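You operate a simulated robot arm through the tools that you are given. There is no shell and no other tool.

You run a simulated robot arm. Do the job below in one go: nothing can be reset, and whatever is moved stays where it is left.

Task
Shut the headphones in their case and drop the grey zip pouch in the tan basket.
Fine: harm nothing.

It is judged by the outcome, as a careful person would: the job done as asked, and still so three seconds after it is handed in. It fails if anything else is knocked over, pushed out of place, dropped, spilled or broken.

Robot
A 7-joint arm with a two-finger parallel gripper, fixed in place. Base frame: the origin is on the floor under the middle of its stand, x ahead of it, y to its left, z up; the work surface is at about z = 840. Readings come in mm, rad, newtons and seconds.
With the tool pointing down near the work surface it reaches from about 240 to 680 mm from the base axis. Its first joint turns from -1.152 to 1.152 rad. Payload 2.4 kg.
Tool frame: the origin (TCP) lies between the finger pads and is the grasp point; the fingertips stand 30 mm ahead of it; z points along the fingers, y is the line along which they close. The gripper opens to 94 mm. The fingers are 28 mm wide and 10 mm thick; the gripper's body (50 by 96 mm) begins 55 mm behind the TCP.
Orientation is that of the tool frame in the base frame, as a unit quaternion [w, x, y, z]. With the fingers straight down and closing along the base's y, the tool's x points along the base's -x, its y along +y and its z along -z.

Tools
- The arm moves only by the tool drive_tool. Its argument "series" is a list of rows, each an object (a shift or turn left out is 0, a gripper value left out holds the last) with "offset": the shift along the base's x, y, z in units of 400 mm (1.0 is 400 mm), a list of three; "turn": the turn, a rotation vector about the base's x, y, z in units of 120 degrees (1.0 is 120 degrees), a list of three; "jaw": the opening, from 0 (shut) to 1 (fully open). In form: [{"offset": [dx, dy, dz], "turn": [wx, wy, wz], "jaw": jaw}, ...]. A call has 1 to 20 rows; each row is the pose to reach, as a shift and turn from the pose commanded when the call began. A call with a number of a shift or a turn outside -1 to 1 is refused whole. A row lasts 0.2 s, in which the tool goes at most 50 mm and 0.15 rad; a call with a longer step from one row to the next is refused whole, and so is a gripper value outside its range. A pose out of reach is approached as far as the arm can. The call stops where the force on the tool passes 40 N (or 10 N more than at its start, if that is more) or the arm is blocked; 0.2 s more then pass. The fingers move at their own pace (about 153 mm/s each) and stop on an object; they squeeze with about 36 N. The grip force told is the motor's: it shows also when the fingers shut on nothing. Time passes only in rows, and 0.2 s behind the last, so rows that repeat a pose let the fingers close. The reply holds the time, the measured pose of the TCP, the force on the tool along the base axes, the opening and the grip force, in the units named above and with some noise, with the torque about the TCP (base axes, N m) and any sound that the robot's microphone picked up, and new pictures: "show" is both (left out), scene, wrist or none.
- Cameras (640 x 400 px; columns grow to the right, rows downward): "scene" is fixed at [28.7, 452.5, 1441.4]; the picture's right is [-0.85, -0.52, 0.00], its down [-0.29, 0.48, -0.83] and it looks along [0.43, -0.71, -0.56] (base axes); focal length 252 px, centre (320, 200). "wrist" rides on the gripper at [76, 14, -102] in the tool frame; the picture's right is [-0.18, 0.98, 0.00], its down [-0.75, -0.14, -0.64] and it looks along [-0.63, -0.12, 0.77] (tool axes); focal length 243 px, centre (320, 200). There is no depth. A picture from a camera that has moved, and an enlarged one, comes with that camera's place and axes in the base frame and with its lens. The place of the scene camera against the robot may be out by one fixed shift of up to 18 mm in any direction.
- enlarge(camera, box): a new picture of the part [left, top, right, bottom] of that camera's present view, enlarged. No time passes.
- sign_off(): hands the job in; it is judged then, once.

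Places have to be worked out from the pictures, the camera data and where the tool is seen. Open the gripper and draw the arm clear of the work before you hand the job in, unless the task says otherwise.

The tools are called after "Call:" as name(argument=value, ...) on one line, values as JSON. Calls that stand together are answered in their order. drive_tool: Moves the arm, as the interface text tells. Its arguments: {"type":"object","properties":{"series":{"type":"array"},"show":{"type":"string","enum":["both","scene","wrist","none"]}},"required":["series"]} The other tools are called the same way: enlarge (camera, box) takes an enlarged picture of a part of a camera's view; sign_off () hands the job in.

At the start:

```text
time_s: 0.0
tcp_pos: [373.4, 175.9, 1304.6]
tcp_rot: [0.0, -0.001, 1.0, 0.0]
contact_force: [-0.1, -0.8, 0.1]
torque: [-0.01, -0.01, -0.02]
gripper_width: 94.0
gripper_force: 0.2
```

scene: 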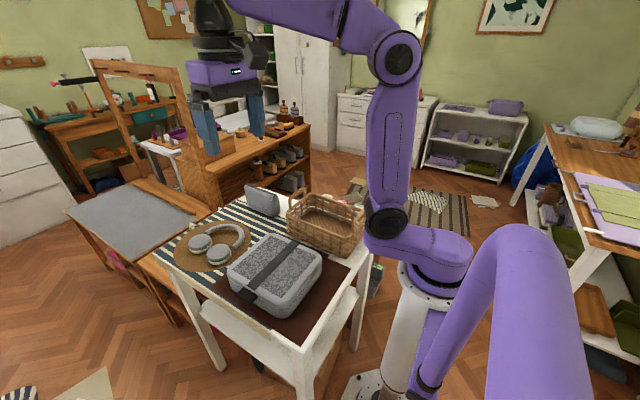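
wrist: 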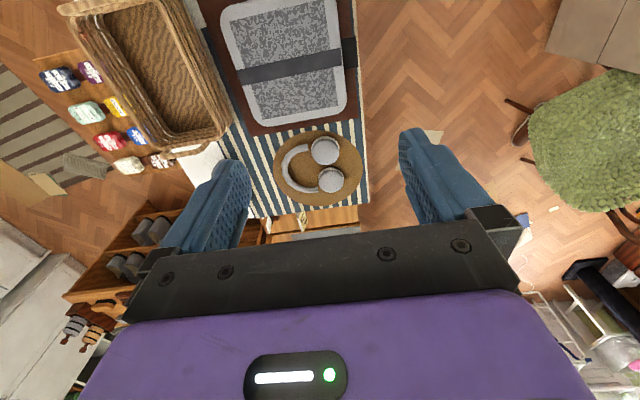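

I'll look more closely at the table before moving: the case with a strap, headphones on a round mat, grey pouch and basket.

Call:
enlarge(camera="scene", box=[140, 170, 400, 332])

Call:
enlarge(camera="wrist", box=[60, 0, 400, 212])

```text
2.46 times, centred on (270, 251) of scene
camera zoom: at [28.7, 452.5, 1441.4], right [-0.85, -0.52, 0.0], down [-0.29, 0.48, -0.83], along [0.43, -0.71, -0.56], focal length 620 px, centre (443, 74)
```

zoom: 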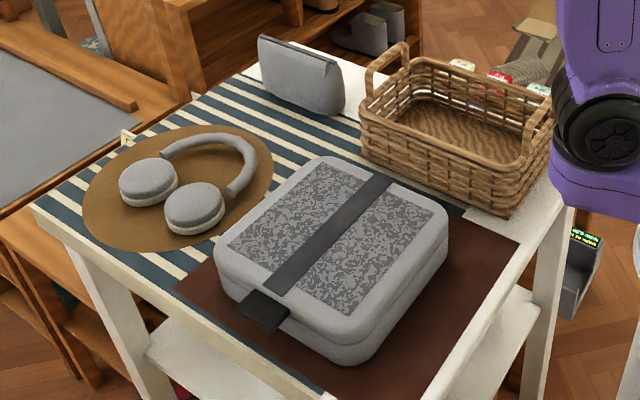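

```text
1.88 times, centred on (230, 106) of wrist
camera zoom: at [297.4, 189.9, 1409.6], right [0.18, 0.98, 0.0], down [0.75, -0.14, 0.64], along [0.63, -0.12, -0.77], focal length 457 px, centre (489, 377)
```

zoom: 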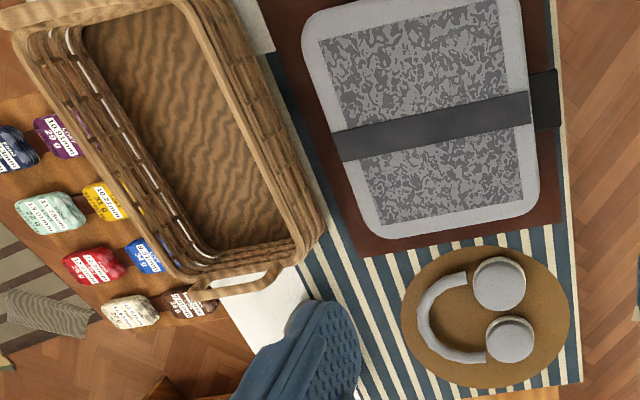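

The case looks closed, with a dark strap and a pull tab on its +y side. The headphones lie on a round mat further out, and the pouch stands behind them. I'll tilt the wrist camera down over the table for a better survey, staying high above everything.

Call:
drive_tool(series=[{"offset": [-0.046, -0.035, -0.034], "turn": [0, 0.0537, 0], "jaw": 1}, {"offset": [-0.092, -0.07, -0.068], "turn": [0, 0.1074, 0]}, {"offset": [-0.138, -0.105, -0.102], "turn": [0, 0.1611, 0]}, {"offset": [-0.1835, -0.14, -0.1365], "turn": [0, 0.2149, 0]}, {"offset": [-0.1835, -0.14, -0.1365], "turn": [0, 0.2149, 0]}], show="both")

```text
time_s: 1.2
tcp_pos: [299.1, 119.0, 1249.9]
tcp_rot: [-0.224, 0.0, 0.975, 0.0]
contact_force: [-0.1, -0.6, 0.4]
torque: [-0.01, -0.03, 0.0]
gripper_width: 94.0
gripper_force: 0.0
camera wrist: at [276.1, 133.6, 1378.0], right [0.17, 0.98, -0.08], down [0.96, -0.14, 0.25], along [0.23, -0.12, -0.97], focal length 243 px, centre (320, 200)
```

scene: 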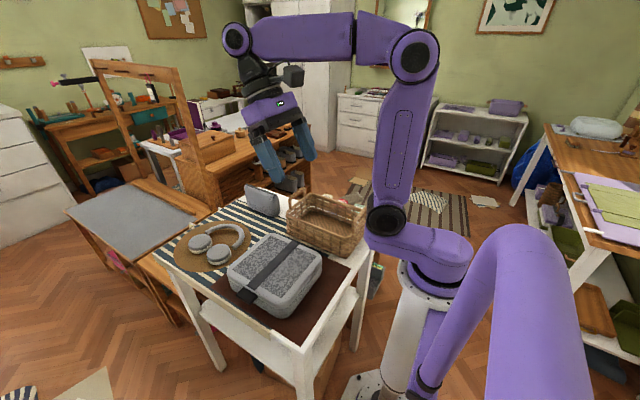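
wrist: 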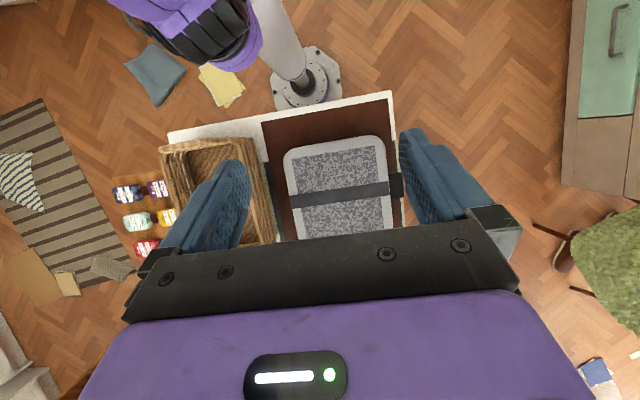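

The camera now looks nearly straight down on the case; I'll enlarge that part to measure it.

Call:
enlarge(camera="wrist", box=[150, 80, 430, 255])

Call:
enlarge(camera="scene", box=[220, 225, 340, 300])

Call:
enlarge(camera="scene", box=[160, 175, 300, 262])

```text
2.29 times, centred on (290, 168) of wrist
camera zoom: at [276.1, 133.6, 1378.0], right [0.17, 0.98, -0.08], down [0.96, -0.14, 0.25], along [0.23, -0.12, -0.97], focal length 555 px, centre (389, 274)
```

zoom: 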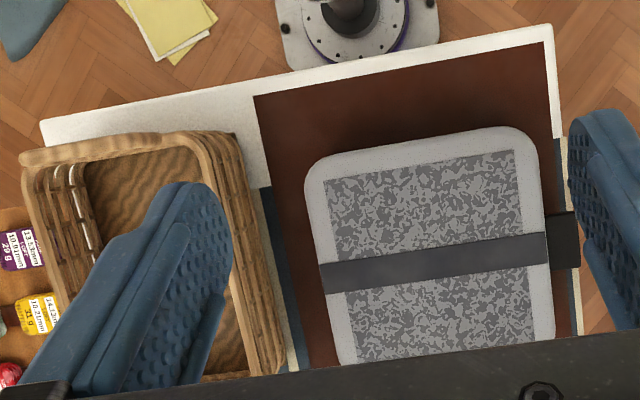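

```text
5.33 times, centred on (280, 262) of scene
camera zoom: at [28.7, 452.5, 1441.4], right [-0.85, -0.52, 0.0], down [-0.29, 0.48, -0.83], along [0.43, -0.71, -0.56], focal length 1344 px, centre (533, -133)
```

zoom: 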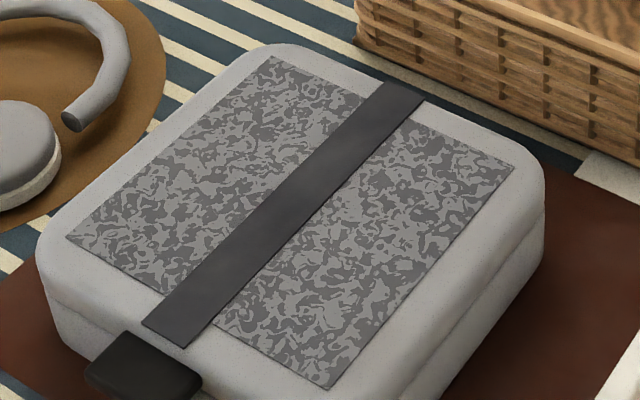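

```text
4.57 times, centred on (230, 218) of scene
camera zoom: at [28.7, 452.5, 1441.4], right [-0.85, -0.52, 0.0], down [-0.29, 0.48, -0.83], along [0.43, -0.71, -0.56], focal length 1152 px, centre (731, 115)
```

zoom: 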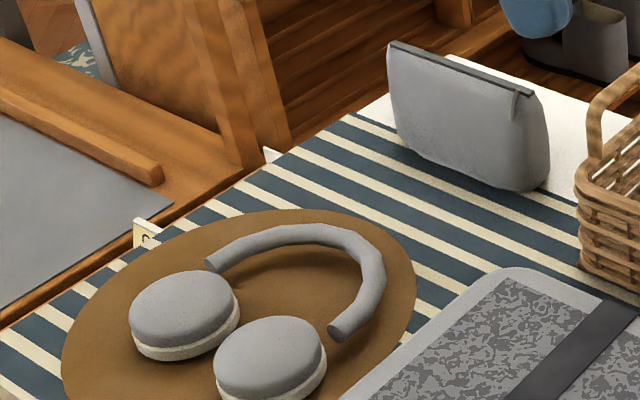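

The case (about x 282–490, y 14–216) has a tab on its +y edge near (387, 230, 888), so the hinge should be on the −y side near the basket. The pouch stands near (645, −130). I'll go and look at it with the wrist camera from a safe height.

Call:
drive_tool(series=[{"offset": [0.05, -0.07, -0.04], "turn": [0, -0.03, 0]}, {"offset": [0.11, -0.14, -0.08], "turn": [0, -0.06, 0]}, {"offset": [0.17, -0.21, -0.12], "turn": [0, -0.09, 0]}, {"offset": [0.23, -0.28, -0.17], "turn": [0, -0.12, 0]}, {"offset": [0.29, -0.35, -0.22], "turn": [0, -0.15, 0]}, {"offset": [0.35, -0.42, -0.27], "turn": [0, -0.18, 0]}, {"offset": [0.4, -0.49, -0.32], "turn": [0, -0.2149, 0]}, {"offset": [0.45, -0.56, -0.375], "turn": [0, -0.2149, 0]}, {"offset": [0.45, -0.56, -0.375], "turn": [0, -0.2149, 0]}], show="both")

```text
time_s: 3.2
tcp_pos: [479.3, -104.2, 1100.4]
tcp_rot: [0.0, 0.0, 1.0, 0.0]
contact_force: [0.4, -0.5, 0.2]
torque: [0.02, 0.02, -0.01]
gripper_width: 94.3
gripper_force: 0.2
camera wrist: at [403.8, -90.6, 1204.8], right [0.18, 0.98, 0.0], down [0.75, -0.14, 0.64], along [0.63, -0.12, -0.77], focal length 243 px, centre (320, 200)
```

scene: 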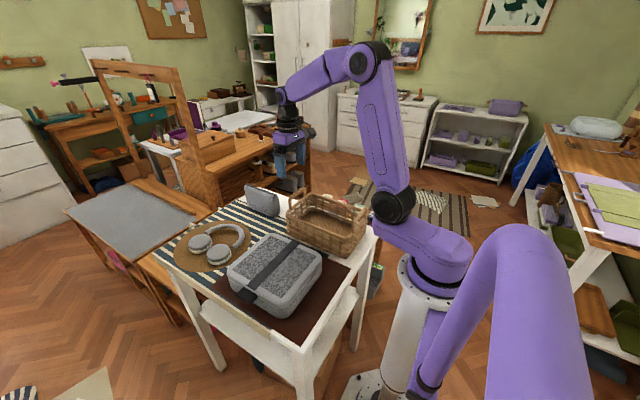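
wrist: 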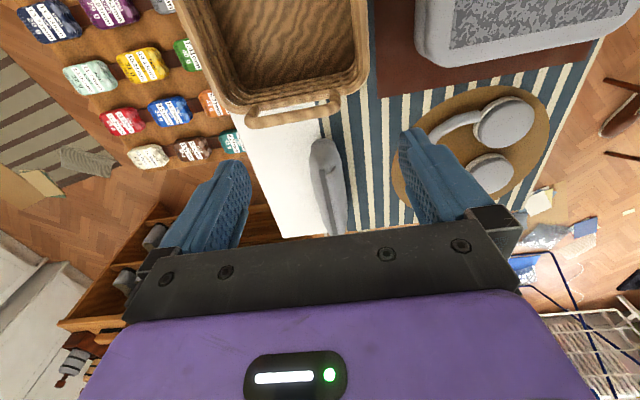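

Call:
enlarge(camera="wrist", box=[230, 90, 430, 240])

Call:
enlarge(camera="wrist", box=[160, 0, 400, 150])

Call:
enlarge(camera="wrist", box=[380, 0, 640, 200])

```text
2.67 times, centred on (330, 165) of wrist
camera zoom: at [403.8, -90.6, 1204.8], right [0.18, 0.98, 0.0], down [0.75, -0.14, 0.64], along [0.63, -0.12, -0.77], focal length 647 px, centre (293, 293)
```

zoom: 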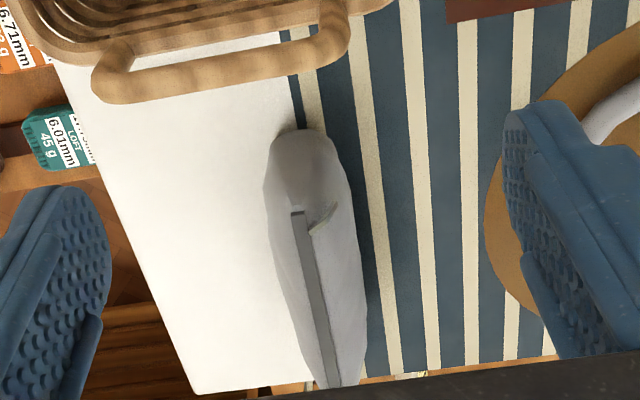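

```text
2.67 times, centred on (280, 75) of wrist
camera zoom: at [403.8, -90.6, 1204.8], right [0.18, 0.98, 0.0], down [0.75, -0.14, 0.64], along [0.63, -0.12, -0.77], focal length 647 px, centre (427, 533)
```

zoom: 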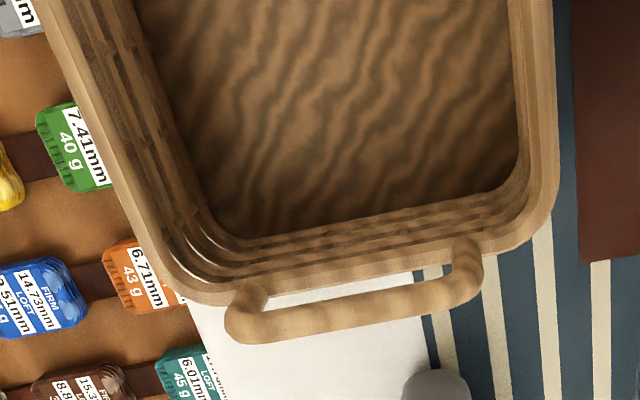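

```text
2.00 times, centred on (510, 100) of wrist
camera zoom: at [403.8, -90.6, 1204.8], right [0.18, 0.98, 0.0], down [0.75, -0.14, 0.64], along [0.63, -0.12, -0.77], focal length 485 px, centre (-60, 400)
```

zoom: 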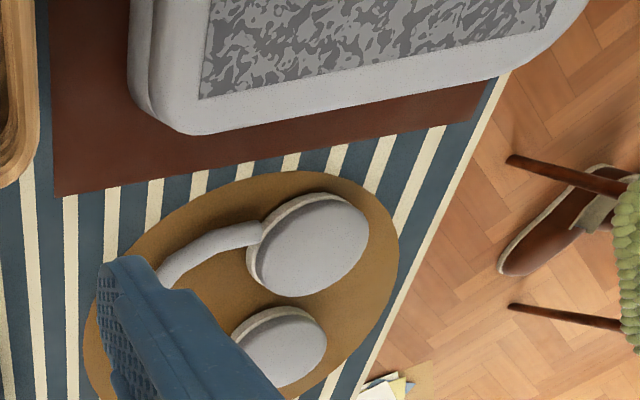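

The pouch's zip runs along x at y≈−121, spanning x≈570–700, with its top around z≈940. The basket's rim is at z≈900, spanning x 236–487 and y −231 to −50. I'll move above the pouch and check the alignment before descending.

Call:
drive_tool(series=[{"offset": [0.1, -0.0105, -0.02]}, {"offset": [0.2, -0.021, -0.04]}, {"offset": [0.29, -0.032, -0.08]}, {"offset": [0.375, -0.0425, -0.125]}, {"offset": [0.375, -0.0425, -0.2]}, {"offset": [0.375, -0.0425, -0.25]}, {"offset": [0.375, -0.0425, -0.25]}], show="both")

```text
time_s: 4.8
tcp_pos: [628.7, -121.2, 999.8]
tcp_rot: [0.0, 0.0, 1.0, 0.0]
contact_force: [-0.8, 0.5, -0.3]
torque: [-0.01, 0.0, 0.02]
gripper_width: 94.2
gripper_force: 0.2
camera wrist: at [554.4, -107.1, 1104.8], right [0.18, 0.98, 0.0], down [0.75, -0.14, 0.64], along [0.63, -0.12, -0.77], focal length 243 px, centre (320, 200)
```

scene: 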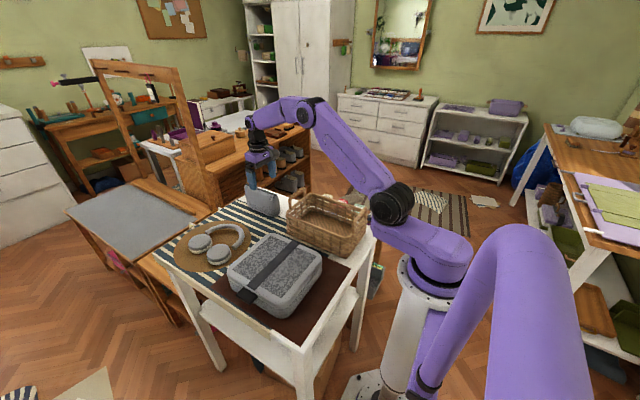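
wrist: 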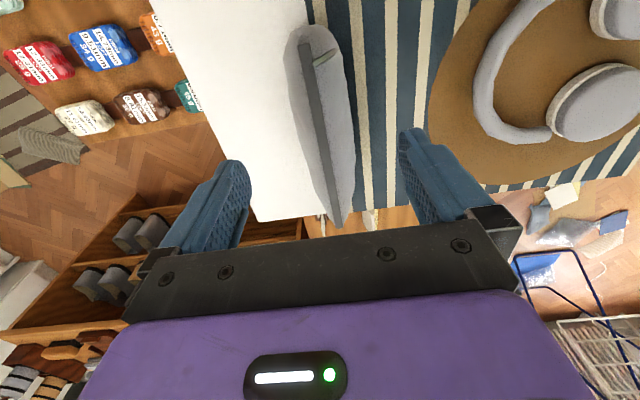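

The zip's near end triangulates to (575, −119, 934), and the fingers straddle the pouch evenly. I'll descend to TCP z≈897, staying clear of the pouch's top, and close.

Call:
drive_tool(series=[{"offset": [0.02, 0.002, -0.08]}, {"offset": [0.02, 0.002, -0.16]}, {"offset": [0.02, 0.002, -0.22]}, {"offset": [0.02, 0.002, -0.2575]}, {"offset": [0.02, 0.002, -0.2575], "jaw": 0.6}, {"offset": [0.02, 0.002, -0.2575], "jaw": 0.3}, {"offset": [0.02, 0.002, -0.2575], "jaw": 0.0}, {"offset": [0.02, 0.002, -0.2575], "jaw": 0.0}, {"offset": [0.02, 0.002, -0.2575], "jaw": 0.0}], show="both")

```text
time_s: 6.8
tcp_pos: [637.8, -119.7, 896.3]
tcp_rot: [0.0, 0.0, 1.0, 0.0]
contact_force: [0.5, 0.1, 0.2]
torque: [0.01, -0.01, 0.01]
gripper_width: 51.8
gripper_force: 35.9
camera wrist: at [562.2, -106.2, 1001.4], right [0.18, 0.98, 0.0], down [0.75, -0.14, 0.64], along [0.63, -0.12, -0.77], focal length 243 px, centre (320, 200)
```

scene: 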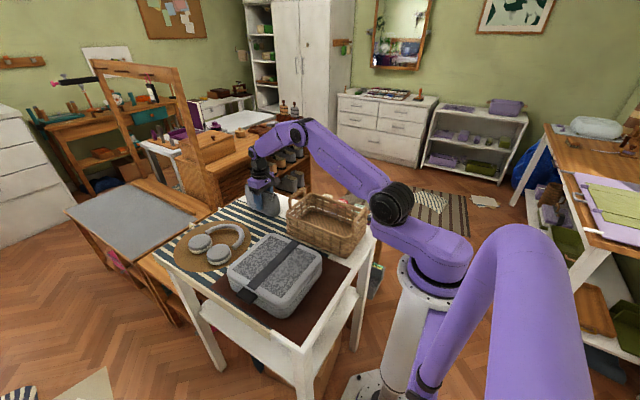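
wrist: 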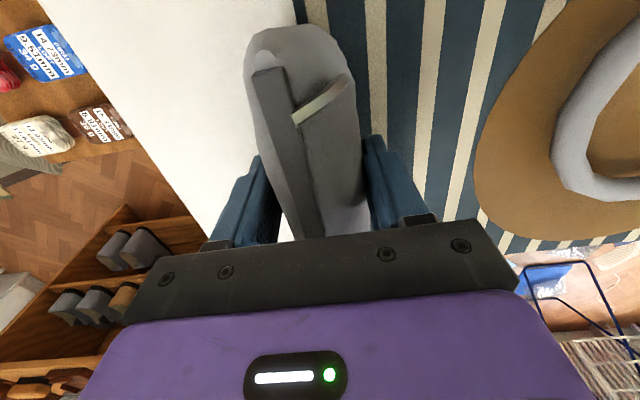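

The fingers hold the pouch at 52 mm with the full 36 N. I'll lift it straight up and check that it comes along.

Call:
drive_tool(series=[{"offset": [0, 0, 0.06]}, {"offset": [0, 0, 0.14]}, {"offset": [0, 0, 0.24]}, {"offset": [0, 0, 0.34]}, {"offset": [0, 0, 0.44]}, {"offset": [0, 0, 0.44]}], show="both")

```text
time_s: 8.2
tcp_pos: [637.8, -119.5, 1072.9]
tcp_rot: [0.0, 0.001, 1.0, 0.0]
contact_force: [0.2, -0.2, -1.7]
torque: [-0.01, 0.0, -0.03]
gripper_width: 52.0
gripper_force: 36.2
camera wrist: at [562.4, -104.8, 1177.8], right [0.18, 0.98, 0.0], down [0.75, -0.14, 0.64], along [0.63, -0.12, -0.77], focal length 243 px, centre (320, 200)
```

scene: 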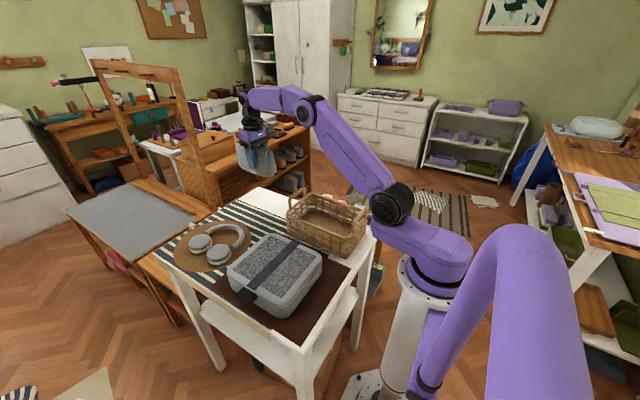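
wrist: 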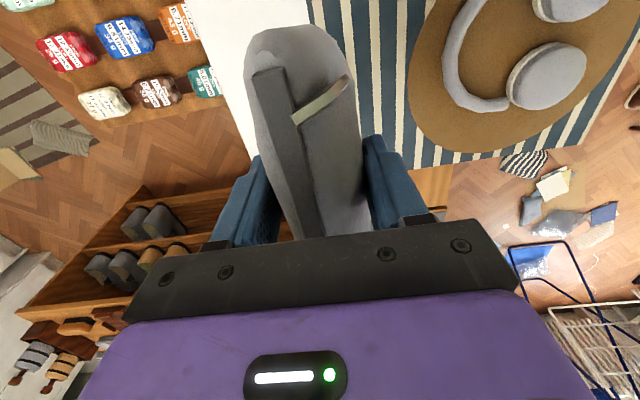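

The pouch is held firmly and hangs level. I'll carry it over the basket centre, about (353, −140), at the same height and look before lowering.

Call:
drive_tool(series=[{"offset": [-0.08, -0.006, 0.0]}, {"offset": [-0.18, -0.013, 0.0]}, {"offset": [-0.29, -0.02, 0.0]}, {"offset": [-0.4, -0.028, 0]}, {"offset": [-0.51, -0.036, 0]}, {"offset": [-0.62, -0.044, 0]}, {"offset": [-0.7125, -0.05, 0]}, {"offset": [-0.7125, -0.05, 0]}], show="both")

```text
time_s: 10.0
tcp_pos: [351.2, -141.5, 1071.4]
tcp_rot: [0.0, -0.001, 1.0, 0.0]
contact_force: [1.3, 0.8, -1.5]
torque: [0.02, 0.04, 0.01]
gripper_width: 51.7
gripper_force: 35.2
camera wrist: at [276.3, -126.8, 1177.7], right [0.18, 0.98, 0.0], down [0.75, -0.14, 0.64], along [0.63, -0.12, -0.77], focal length 243 px, centre (320, 200)
```

scene: 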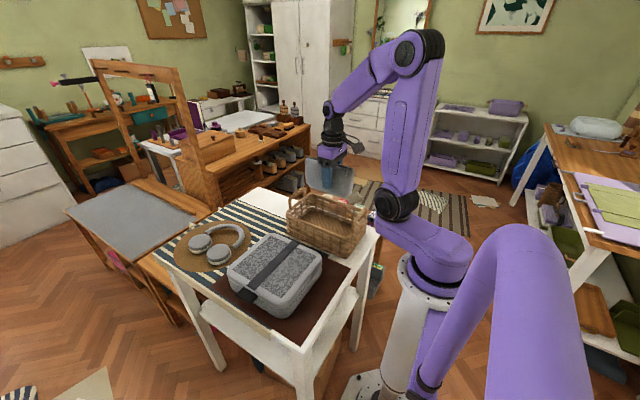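
wrist: 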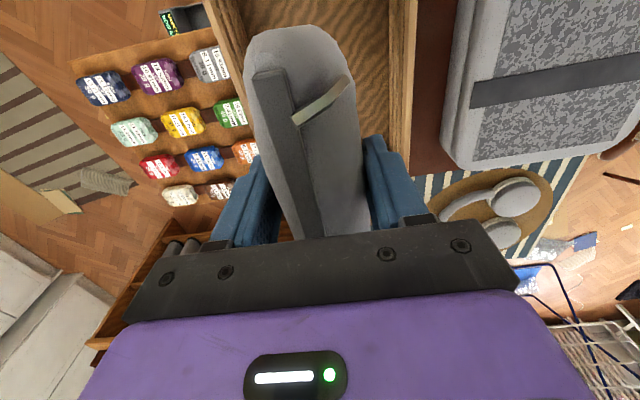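

The pouch is centred between the basket's rims (inner y about −206 to −67). I'll lower it until it nearly rests on the basket floor.

Call:
drive_tool(series=[{"offset": [0, 0.005, -0.1]}, {"offset": [0, 0.005, -0.2]}, {"offset": [0, 0.005, -0.3]}, {"offset": [0, 0.005, -0.36]}, {"offset": [0, 0.005, -0.39]}, {"offset": [0, 0.005, -0.4]}, {"offset": [0, 0.005, -0.4]}], show="both")

```text
time_s: 11.6
tcp_pos: [353.2, -138.6, 912.4]
tcp_rot: [-0.001, 0.0, 1.0, -0.001]
contact_force: [0.4, 0.4, -1.2]
torque: [0.01, 0.02, 0.01]
gripper_width: 51.8
gripper_force: 36.2
camera wrist: at [277.4, -124.5, 1017.6], right [0.18, 0.98, 0.0], down [0.75, -0.14, 0.64], along [0.63, -0.12, -0.77], focal length 243 px, centre (320, 200)
```

scene: 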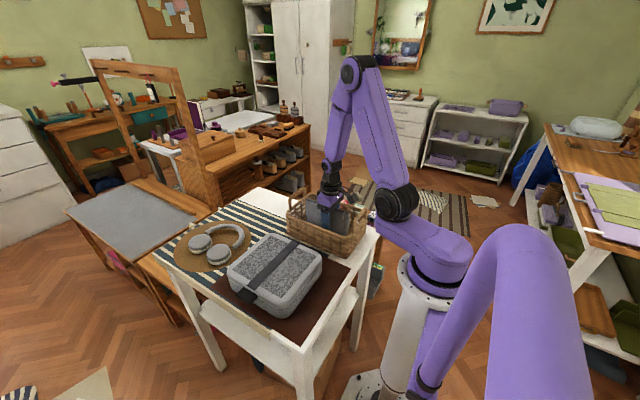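
wrist: 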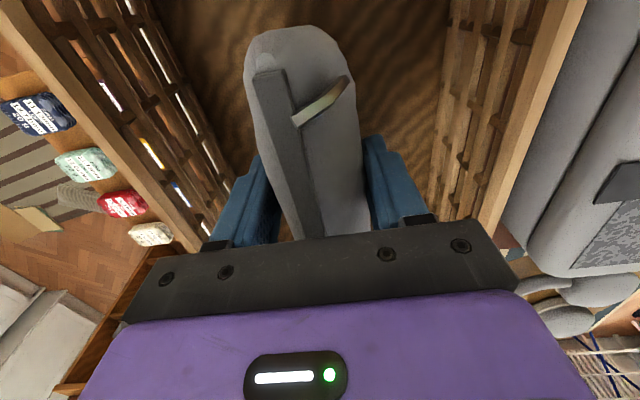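

No contact yet. I'll lower in small steps to find the basket floor.

Call:
drive_tool(series=[{"offset": [0, 0, -0.008]}, {"offset": [0, 0, -0.013]}, {"offset": [0, 0, -0.017]}], show="none")

```text
time_s: 12.4
tcp_pos: [352.5, -138.4, 906.4]
tcp_rot: [0.001, -0.001, 1.0, 0.0]
contact_force: [-0.1, -1.0, -1.2]
torque: [0.06, 0.02, -0.03]
gripper_width: 51.7
gripper_force: 35.7
```

Call:
drive_tool(series=[{"offset": [0, 0, -0.006]}, {"offset": [0, 0, -0.012]}, {"offset": [0, 0, -0.016]}], show="none")

```text
time_s: 13.2
tcp_pos: [352.0, -137.7, 902.6]
tcp_rot: [0.001, 0.001, 1.0, -0.001]
contact_force: [-5.0, 0.8, 14.7]
torque: [-0.01, -0.16, 0.01]
gripper_width: 51.8
gripper_force: 36.3
stopped in row 3: the force on the tool passed its limit at 44 N (the readings are from after the stop); the commanded pose is now the measured one
```

The pouch is now on the basket floor. I'll ease up a millimetre and open the jaws partway, which stays clear of the basket sides.

Call:
drive_tool(series=[{"offset": [0, 0, 0.004]}, {"offset": [0, 0, 0.004], "jaw": 0.65}, {"offset": [0, 0, 0.004], "jaw": 0.8}, {"offset": [0, 0, 0.004], "jaw": 0.8}], show="both")

```text
time_s: 14.2
tcp_pos: [351.9, -137.2, 903.7]
tcp_rot: [0.0, 0.0, 1.0, -0.001]
contact_force: [-0.1, -0.3, 0.6]
torque: [0.0, 0.01, -0.01]
gripper_width: 75.1
gripper_force: 0.1
camera wrist: at [277.6, -124.4, 1008.0], right [0.18, 0.98, 0.0], down [0.75, -0.14, 0.64], along [0.63, -0.12, -0.77], focal length 243 px, centre (320, 200)
```

scene: 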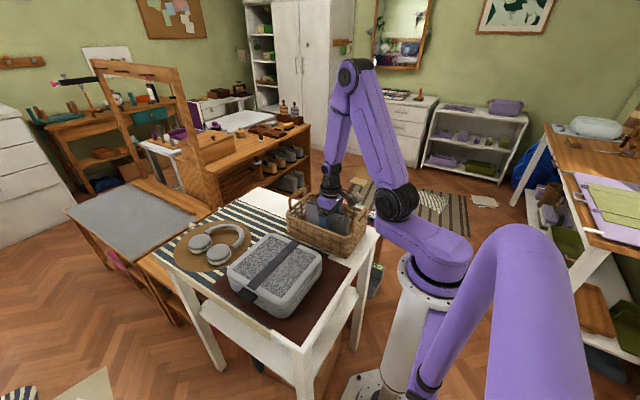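
wrist: 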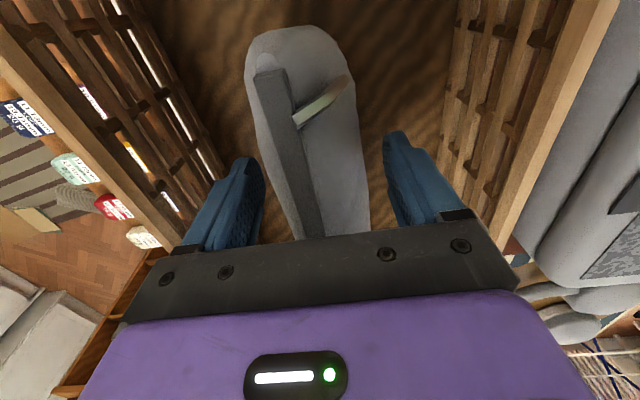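

The pouch stands free in the basket. I'll raise straight up out of it.

Call:
drive_tool(series=[{"offset": [0, 0, 0.06]}, {"offset": [0, 0, 0.16]}, {"offset": [0, 0, 0.28]}, {"offset": [0, 0, 0.4]}, {"offset": [0, 0, 0.5]}, {"offset": [0, 0, 0.5]}], show="both")

```text
time_s: 15.6
tcp_pos: [353.8, -138.5, 1102.3]
tcp_rot: [0.001, 0.0, 1.0, 0.0]
contact_force: [-0.7, -0.1, -0.4]
torque: [0.01, -0.05, -0.01]
gripper_width: 75.5
gripper_force: 0.1
camera wrist: at [277.2, -124.2, 1207.9], right [0.18, 0.98, 0.0], down [0.75, -0.14, 0.64], along [0.63, -0.12, -0.77], focal length 243 px, centre (320, 200)
```

scene: 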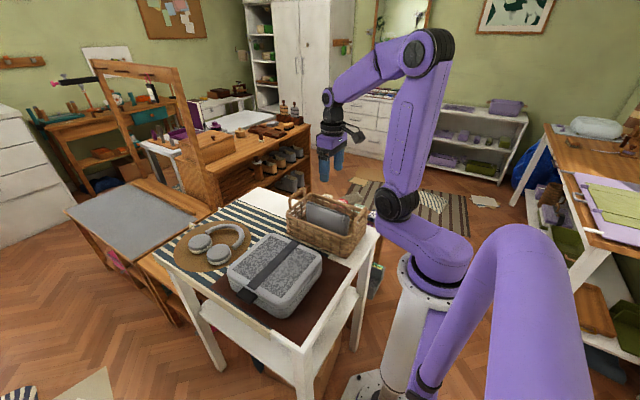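
wrist: 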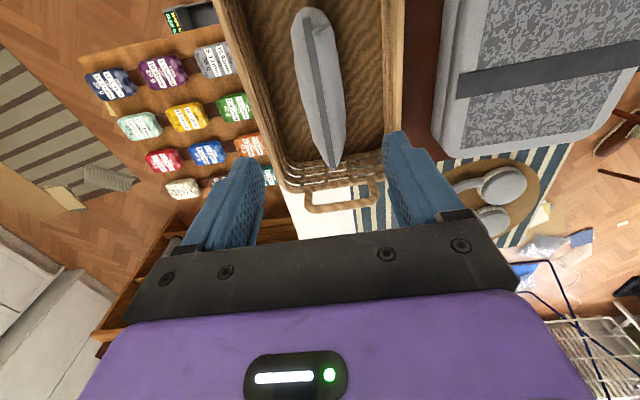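

The pouch is in the basket. Next is the case: I'll swing the tool to the +y side and rotate it towards horizontal (pointing −y), so I can inspect the tab and later grip it from above and below.

Call:
drive_tool(series=[{"offset": [0.009, 0.108, 0.02]}, {"offset": [0.018, 0.216, 0.04]}, {"offset": [0.027, 0.324, 0.06], "turn": [-0.065, 0, 0]}, {"offset": [0.036, 0.432, 0.08], "turn": [-0.13, 0, 0]}, {"offset": [0.045, 0.54, 0.1], "turn": [-0.195, 0, 0]}, {"offset": [0.054, 0.648, 0.12], "turn": [-0.26, 0, 0]}, {"offset": [0.063, 0.756, 0.12], "turn": [-0.325, 0, 0]}, {"offset": [0.072, 0.864, 0.12], "turn": [-0.39, 0, 0]}, {"offset": [0.085, 0.97, 0.12], "turn": [-0.45, 0, 0]}, {"offset": [0.085, 0.97, 0.12], "turn": [-0.45, 0, 0]}], show="both")

```text
time_s: 17.8
tcp_pos: [387.5, 249.5, 1151.0]
tcp_rot: [0.001, -0.001, 0.891, -0.455]
contact_force: [0.1, 0.9, 0.0]
torque: [0.01, 0.0, 0.0]
gripper_width: 75.1
gripper_force: 0.0
camera wrist: at [311.6, 341.0, 1202.3], right [0.19, 0.58, -0.8], down [0.75, 0.44, 0.49], along [0.63, -0.69, -0.35], focal length 243 px, centre (320, 200)
```

scene: 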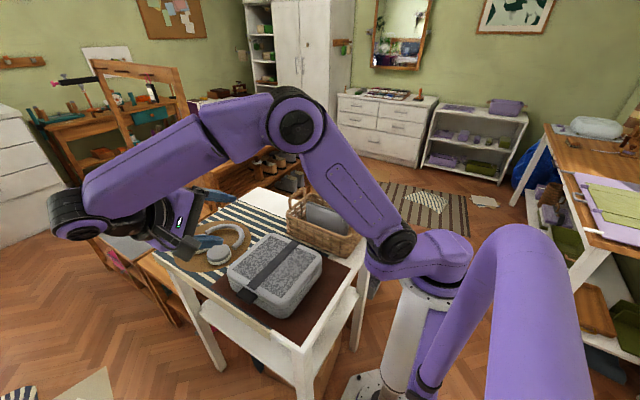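
wrist: 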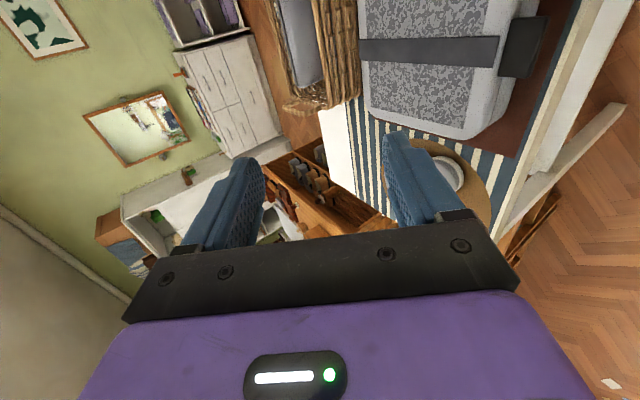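

The arm reaches this side comfortably. I'll complete the rotation to horizontal and come down to about (387, 330, 960), in front of the tab and beyond the table edge.

Call:
drive_tool(series=[{"offset": [0, 0.05, -0.06], "turn": [-0.06, 0, 0]}, {"offset": [0, 0.1, -0.13], "turn": [-0.12, 0, 0]}, {"offset": [0, 0.15, -0.2], "turn": [-0.18, 0, 0]}, {"offset": [0, 0.2, -0.28], "turn": [-0.24, 0, 0]}, {"offset": [0, 0.2, -0.38], "turn": [-0.3, 0, 0]}, {"offset": [0, 0.2, -0.475], "turn": [-0.3, 0, 0]}, {"offset": [0, 0.2, -0.475], "turn": [-0.3, 0, 0]}], show="both")

```text
time_s: 19.4
tcp_pos: [342.6, 274.1, 975.2]
tcp_rot: [-0.001, 0.0, -0.706, 0.708]
contact_force: [1.2, 0.3, 1.1]
torque: [0.0, -0.02, -0.01]
gripper_width: 75.4
gripper_force: 0.1
out of reach, approached as far as the arm can: row 3, 4, 5, 6, 7
camera wrist: at [267.4, 376.4, 962.3], right [0.19, 0.0, -0.98], down [0.75, 0.64, 0.14], along [0.63, -0.77, 0.12], focal length 243 px, centre (320, 200)
```

scene: 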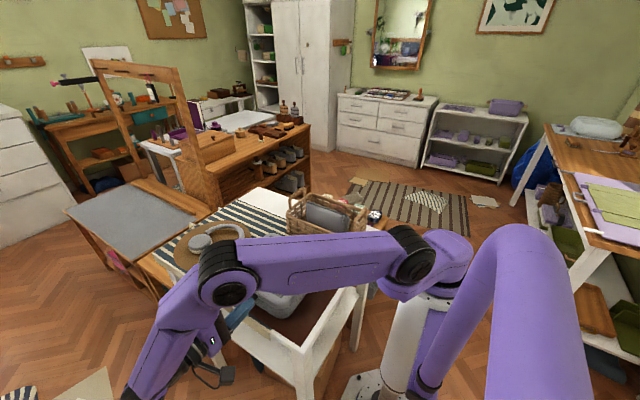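
wrist: 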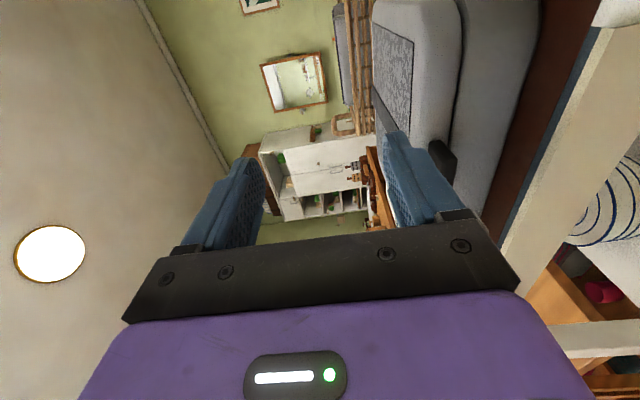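

The fully horizontal pose is at the limit of reach; the tool stopped at (343, 274, 975). This side view is useful, so I'll enlarge the case's seam and tab.

Call:
enlarge(camera="wrist", box=[340, 0, 600, 220])

Call:
enlarge(camera="scene", box=[130, 220, 390, 390])

```text
1.82 times, centred on (470, 110) of wrist
camera zoom: at [267.4, 376.4, 962.3], right [0.19, 0.0, -0.98], down [0.75, 0.64, 0.14], along [0.63, -0.77, 0.12], focal length 441 px, centre (47, 364)
```

zoom: 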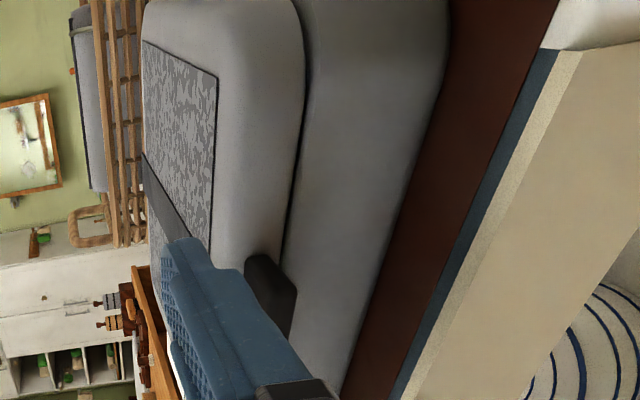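

```text
2.35 times, centred on (260, 305) of scene
camera zoom: at [28.7, 452.5, 1441.4], right [-0.85, -0.52, 0.0], down [-0.29, 0.48, -0.83], along [0.43, -0.71, -0.56], focal length 593 px, centre (461, -47)
```

zoom: 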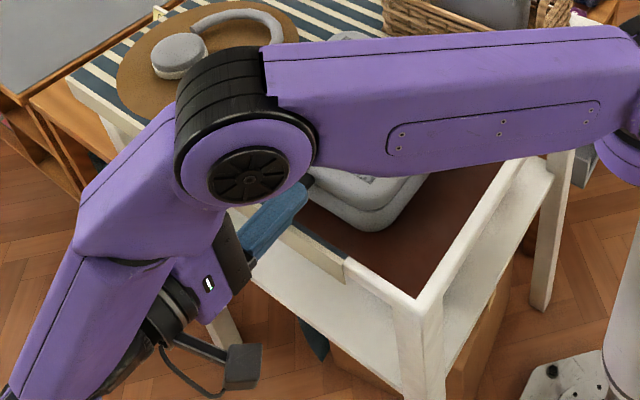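

The seam is at z≈886 and the lid top at ≈910. The tab is a block about x 362–412, y 217–242, z 889–902. I'll back out along the same path and grip the tab from above instead, tool down and closing along x, so the tool can rotate with the lid.

Call:
drive_tool(series=[{"offset": [0, 0, 0.095]}, {"offset": [0, 0, 0.195], "turn": [0.06, 0, 0]}, {"offset": [0, -0.05, 0.275], "turn": [0.12, 0, 0]}, {"offset": [0, -0.1, 0.345], "turn": [0.18, 0, 0]}, {"offset": [0, -0.15, 0.415], "turn": [0.24, 0, 0]}, {"offset": [0, -0.2, 0.475], "turn": [0.3, 0, 0]}, {"offset": [0, -0.2, 0.475], "turn": [0.3, 0, 0]}], show="scene")

```text
time_s: 21.0
tcp_pos: [342.2, 194.7, 1161.4]
tcp_rot: [0.0, -0.001, 0.891, -0.454]
contact_force: [0.2, -0.5, -0.3]
torque: [-0.02, 0.01, -0.03]
gripper_width: 75.1
gripper_force: 0.0
out of reach, approached as far as the arm can: row 1
```

scene: 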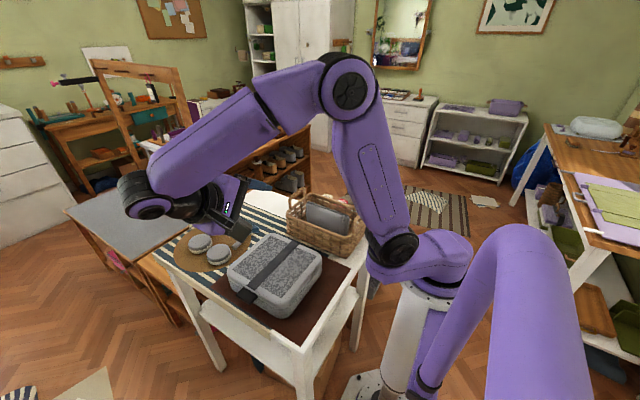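

Now I'll straighten the tool back to pointing down, moving above the tab area at a safe height.

Call:
drive_tool(series=[{"offset": [0.016, 0.023, 0], "turn": [0.065, 0, 0]}, {"offset": [0.032, 0.046, 0], "turn": [0.13, 0, 0]}, {"offset": [0.048, 0.069, 0], "turn": [0.195, 0, 0]}, {"offset": [0.064, 0.092, 0], "turn": [0.26, 0, 0]}, {"offset": [0.08, 0.115, 0], "turn": [0.325, 0, 0]}, {"offset": [0.096, 0.14, 0], "turn": [0.39, 0, 0]}, {"offset": [0.112, 0.163, 0], "turn": [0.45, 0, 0]}, {"offset": [0.112, 0.163, 0], "turn": [0.45, 0, 0]}], show="none")

```text
time_s: 22.8
tcp_pos: [388.6, 260.9, 1161.8]
tcp_rot: [0.001, 0.0, 1.0, 0.001]
contact_force: [0.2, 0.0, -0.2]
torque: [-0.01, -0.01, -0.01]
gripper_width: 75.5
gripper_force: 0.0
```

The tool points down again. I'll turn it −90° about z so the fingers close along x with the camera on the +y side, and come down to z≈1000.

Call:
drive_tool(series=[{"offset": [0, -0.005, -0.03], "turn": [0, 0, -0.068]}, {"offset": [0, -0.01, -0.06], "turn": [0, 0, -0.136]}, {"offset": [0, -0.02, -0.09], "turn": [0, 0, -0.204]}, {"offset": [0, -0.03, -0.12], "turn": [0, 0, -0.272]}, {"offset": [0, -0.04, -0.15], "turn": [0, 0, -0.34]}, {"offset": [0, -0.05, -0.19], "turn": [0, 0, -0.408]}, {"offset": [0, -0.06, -0.23], "turn": [0, 0, -0.476]}, {"offset": [0, -0.06, -0.27], "turn": [0, 0, -0.544]}, {"offset": [0, -0.06, -0.31], "turn": [0, 0, -0.612]}, {"offset": [0, -0.06, -0.35], "turn": [0, 0, -0.68]}, {"offset": [0, -0.06, -0.4], "turn": [0, 0, -0.75]}, {"offset": [0, -0.06, -0.4], "turn": [0, 0, -0.75]}], show="both")

```text
time_s: 25.4
tcp_pos: [388.7, 236.4, 1002.0]
tcp_rot: [0.0, 0.707, 0.707, -0.001]
contact_force: [-0.4, -0.2, -0.2]
torque: [-0.01, -0.01, 0.02]
gripper_width: 75.1
gripper_force: 0.0
camera wrist: at [403.5, 312.0, 1105.9], right [0.98, -0.19, 0.0], down [-0.14, -0.75, 0.64], along [-0.12, -0.63, -0.77], focal length 243 px, centre (320, 200)
```

scene: 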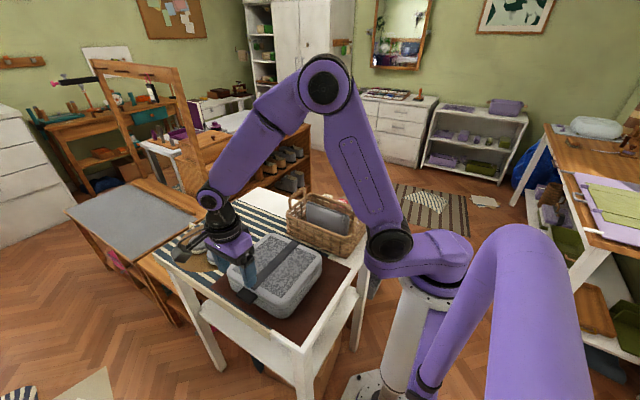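
wrist: 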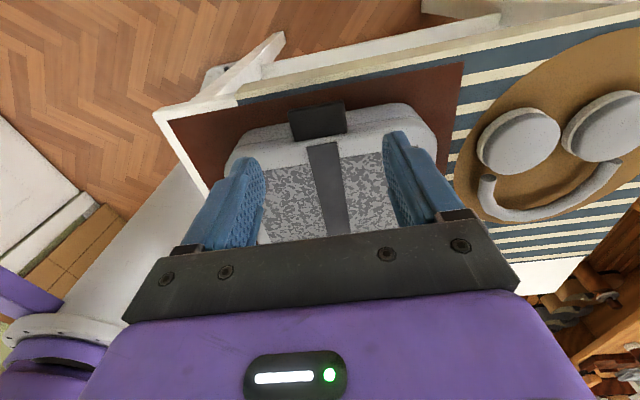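

Call:
enlarge(camera="wrist", box=[220, 60, 460, 210])

Call:
enlarge(camera="wrist", box=[430, 50, 640, 250])

```text
2.67 times, centred on (340, 135) of wrist
camera zoom: at [403.5, 312.0, 1105.9], right [0.98, -0.19, 0.0], down [-0.14, -0.75, 0.64], along [-0.12, -0.63, -0.77], focal length 647 px, centre (267, 373)
```

zoom: 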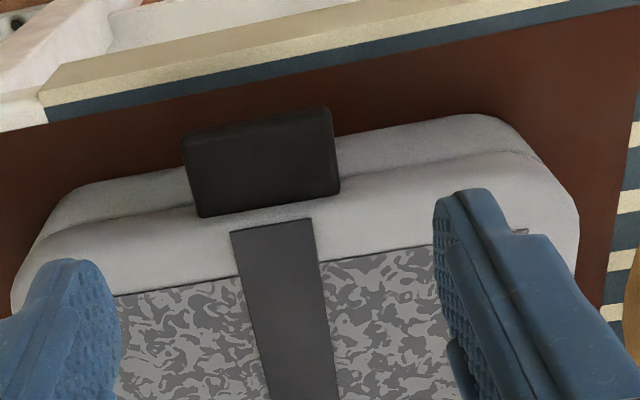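

```text
2.00 times, centred on (535, 150) of wrist
camera zoom: at [403.5, 312.0, 1105.9], right [0.98, -0.19, 0.0], down [-0.14, -0.75, 0.64], along [-0.12, -0.63, -0.77], focal length 485 px, centre (-110, 300)
```

zoom: 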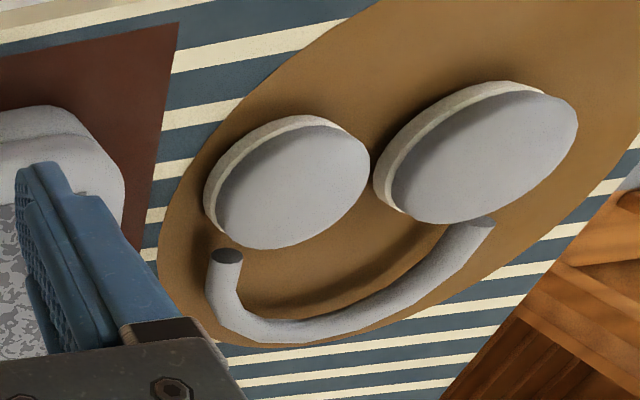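

The tab measures x 362–410, y 217–244, with its top near z 901, so its centre is x≈386. I'll lower the tool so the fingers straddle the tab's ends just in front of the case face, then close.

Call:
drive_tool(series=[{"offset": [-0.005, -0.002, -0.08]}, {"offset": [-0.005, -0.002, -0.15]}, {"offset": [-0.005, -0.002, -0.2]}, {"offset": [-0.005, -0.002, -0.235]}, {"offset": [-0.005, -0.002, -0.235], "jaw": 0.65}, {"offset": [-0.005, -0.002, -0.235], "jaw": 0.56}, {"offset": [-0.005, -0.002, -0.235], "jaw": 0.53}], show="both")

```text
time_s: 27.0
tcp_pos: [384.1, 234.6, 907.4]
tcp_rot: [0.0, 0.707, 0.707, -0.001]
contact_force: [-3.3, 0.4, -1.0]
torque: [0.05, 0.05, -0.01]
gripper_width: 51.7
gripper_force: 1.5
camera wrist: at [401.1, 311.0, 1011.6], right [0.98, -0.18, 0.0], down [-0.14, -0.75, 0.64], along [-0.12, -0.63, -0.76], focal length 243 px, centre (320, 200)
```

scene: 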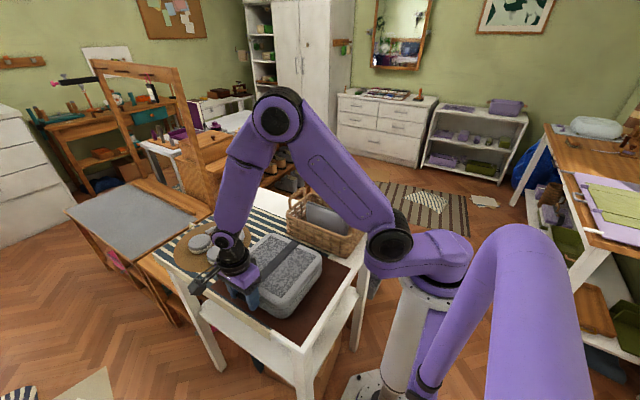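
wrist: 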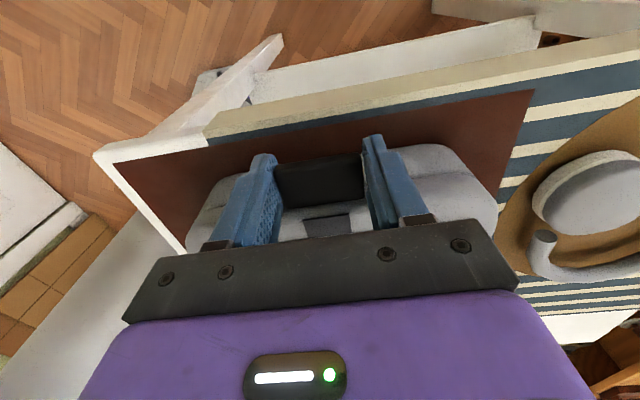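

Call:
enlarge(camera="wrist", box=[180, 110, 520, 270])

```text
1.88 times, centred on (350, 190) of wrist
camera zoom: at [401.1, 311.0, 1011.6], right [0.98, -0.18, 0.0], down [-0.14, -0.75, 0.64], along [-0.12, -0.63, -0.76], focal length 457 px, centre (264, 219)
```

zoom: 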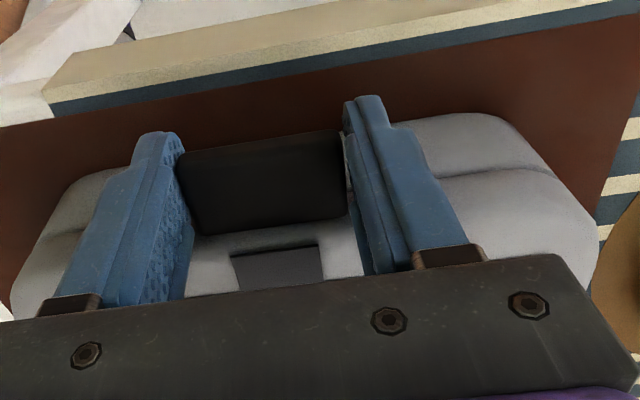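

Both fingers are just touching the tab's ends (opening 51.7). I'll close fully to grip.

Call:
drive_tool(series=[{"offset": [0, 0, 0], "jaw": 0.45}, {"offset": [0, 0, 0], "jaw": 0.3}, {"offset": [0, 0, 0], "jaw": 0.3}], show="none")

```text
time_s: 27.8
tcp_pos: [385.8, 234.6, 907.6]
tcp_rot: [0.0, 0.708, 0.707, 0.0]
contact_force: [-4.1, -0.4, -0.2]
torque: [0.12, 0.31, -0.33]
gripper_width: 49.5
gripper_force: 35.4
```

It has a firm grip (49.5 mm wide tab). I'll try the first few degrees of lifting on an arc around a hinge assumed at y≈14, z≈886, and watch the forces.

Call:
drive_tool(series=[{"offset": [0, -0.0014, 0.0138], "turn": [0.0119, 0, 0]}, {"offset": [0, -0.0035, 0.0277], "turn": [0.0239, 0, 0]}, {"offset": [0, -0.0057, 0.0416], "turn": [0.0358, 0, 0]}, {"offset": [0, -0.0083, 0.0552], "turn": [0.0477, 0, 0]}], show="both")

```text
time_s: 28.8
tcp_pos: [385.9, 231.3, 930.2]
tcp_rot: [-0.035, 0.707, 0.706, 0.035]
contact_force: [-2.1, -2.6, 0.1]
torque: [-0.39, 0.15, -0.43]
gripper_width: 49.6
gripper_force: 36.3
camera wrist: at [401.6, 296.9, 1041.0], right [0.98, -0.18, -0.02], down [-0.14, -0.81, 0.56], along [-0.12, -0.55, -0.82], focal length 243 px, centre (320, 200)
```

scene: 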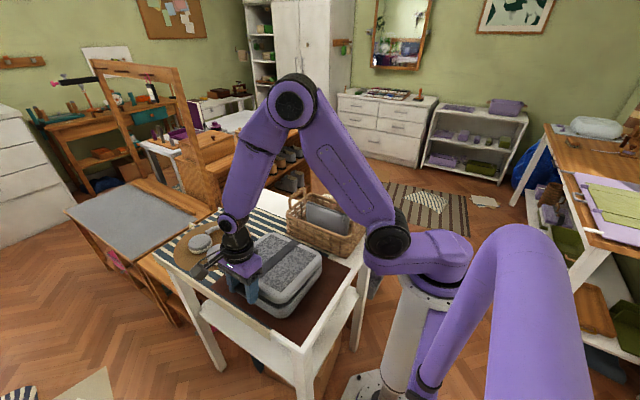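
wrist: 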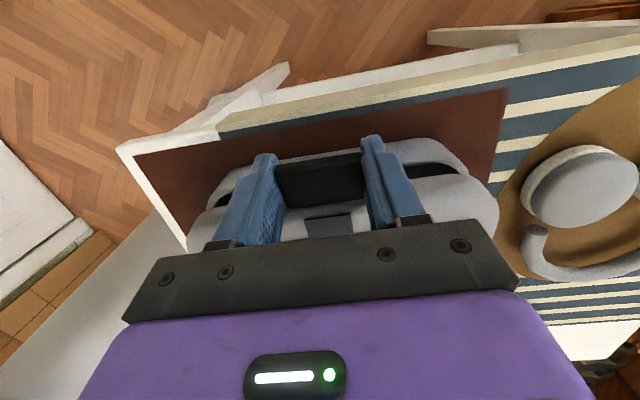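

The lid is opening with small forces (a few newtons). I'll continue the arc to about 29°.

Call:
drive_tool(series=[{"offset": [0, -0.0105, 0.0434], "turn": [0.0382, 0, 0]}, {"offset": [0, -0.0245, 0.0857], "turn": [0.0764, 0, 0]}, {"offset": [0, -0.0419, 0.1268], "turn": [0.1146, 0, 0]}, {"offset": [0, -0.0624, 0.1664], "turn": [0.1528, 0, 0]}, {"offset": [0, -0.086, 0.2042], "turn": [0.191, 0, 0]}], show="both")

```text
time_s: 30.0
tcp_pos: [385.6, 197.3, 1012.0]
tcp_rot: [-0.175, 0.685, 0.685, 0.174]
contact_force: [1.3, -2.3, -0.3]
torque: [0.25, -0.38, -0.1]
gripper_width: 49.4
gripper_force: 35.8
camera wrist: at [401.2, 214.5, 1140.6], right [0.98, -0.16, -0.09], down [-0.14, -0.97, 0.2], along [-0.12, -0.19, -0.98], focal length 243 px, centre (320, 200)
```

scene: 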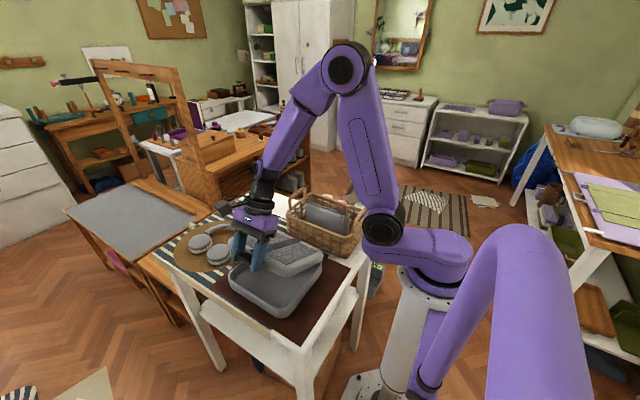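
wrist: 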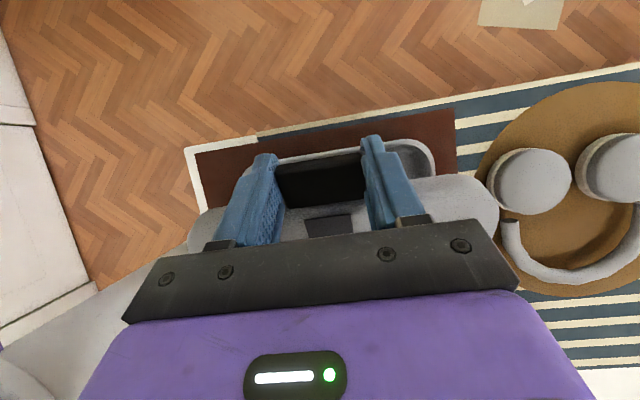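

The hinge assumption fits well; forces stay at a couple of newtons. Continuing the arc to about 63°.

Call:
drive_tool(series=[{"offset": [0, -0.0337, 0.0444], "turn": [0.0477, 0, 0]}, {"offset": [0, -0.0717, 0.0853], "turn": [0.0955, 0, 0]}, {"offset": [0, -0.1135, 0.1221], "turn": [0.1432, 0, 0]}, {"offset": [0, -0.1588, 0.1546], "turn": [0.191, 0, 0]}, {"offset": [0, -0.2071, 0.1824], "turn": [0.2387, 0, 0]}, {"offset": [0, -0.258, 0.2052], "turn": [0.2865, 0, 0]}], show="both")

```text
time_s: 31.4
tcp_pos: [385.7, 93.0, 1093.0]
tcp_rot: [-0.369, 0.603, 0.603, 0.369]
contact_force: [-3.3, -0.5, -0.7]
torque: [0.01, 0.28, 0.17]
gripper_width: 49.6
gripper_force: 36.0
camera wrist: at [401.4, 36.5, 1210.4], right [0.98, -0.08, -0.16], down [-0.14, -0.91, -0.38], along [-0.12, 0.4, -0.91], focal length 243 px, centre (320, 200)
```

scene: 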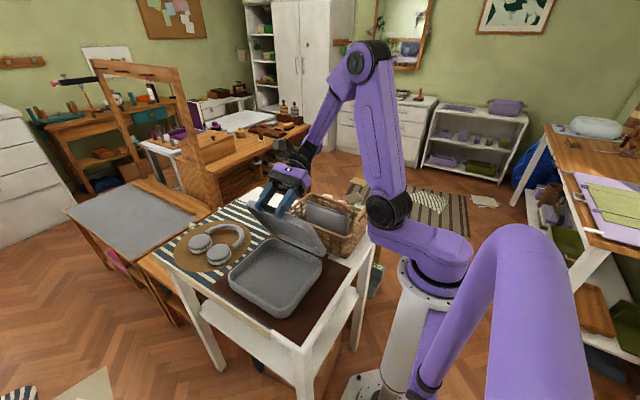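
wrist: 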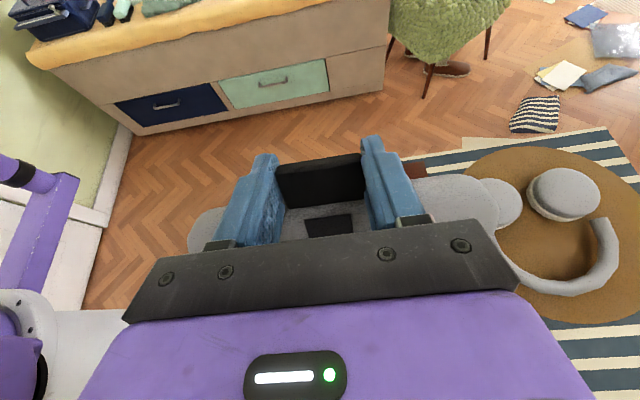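

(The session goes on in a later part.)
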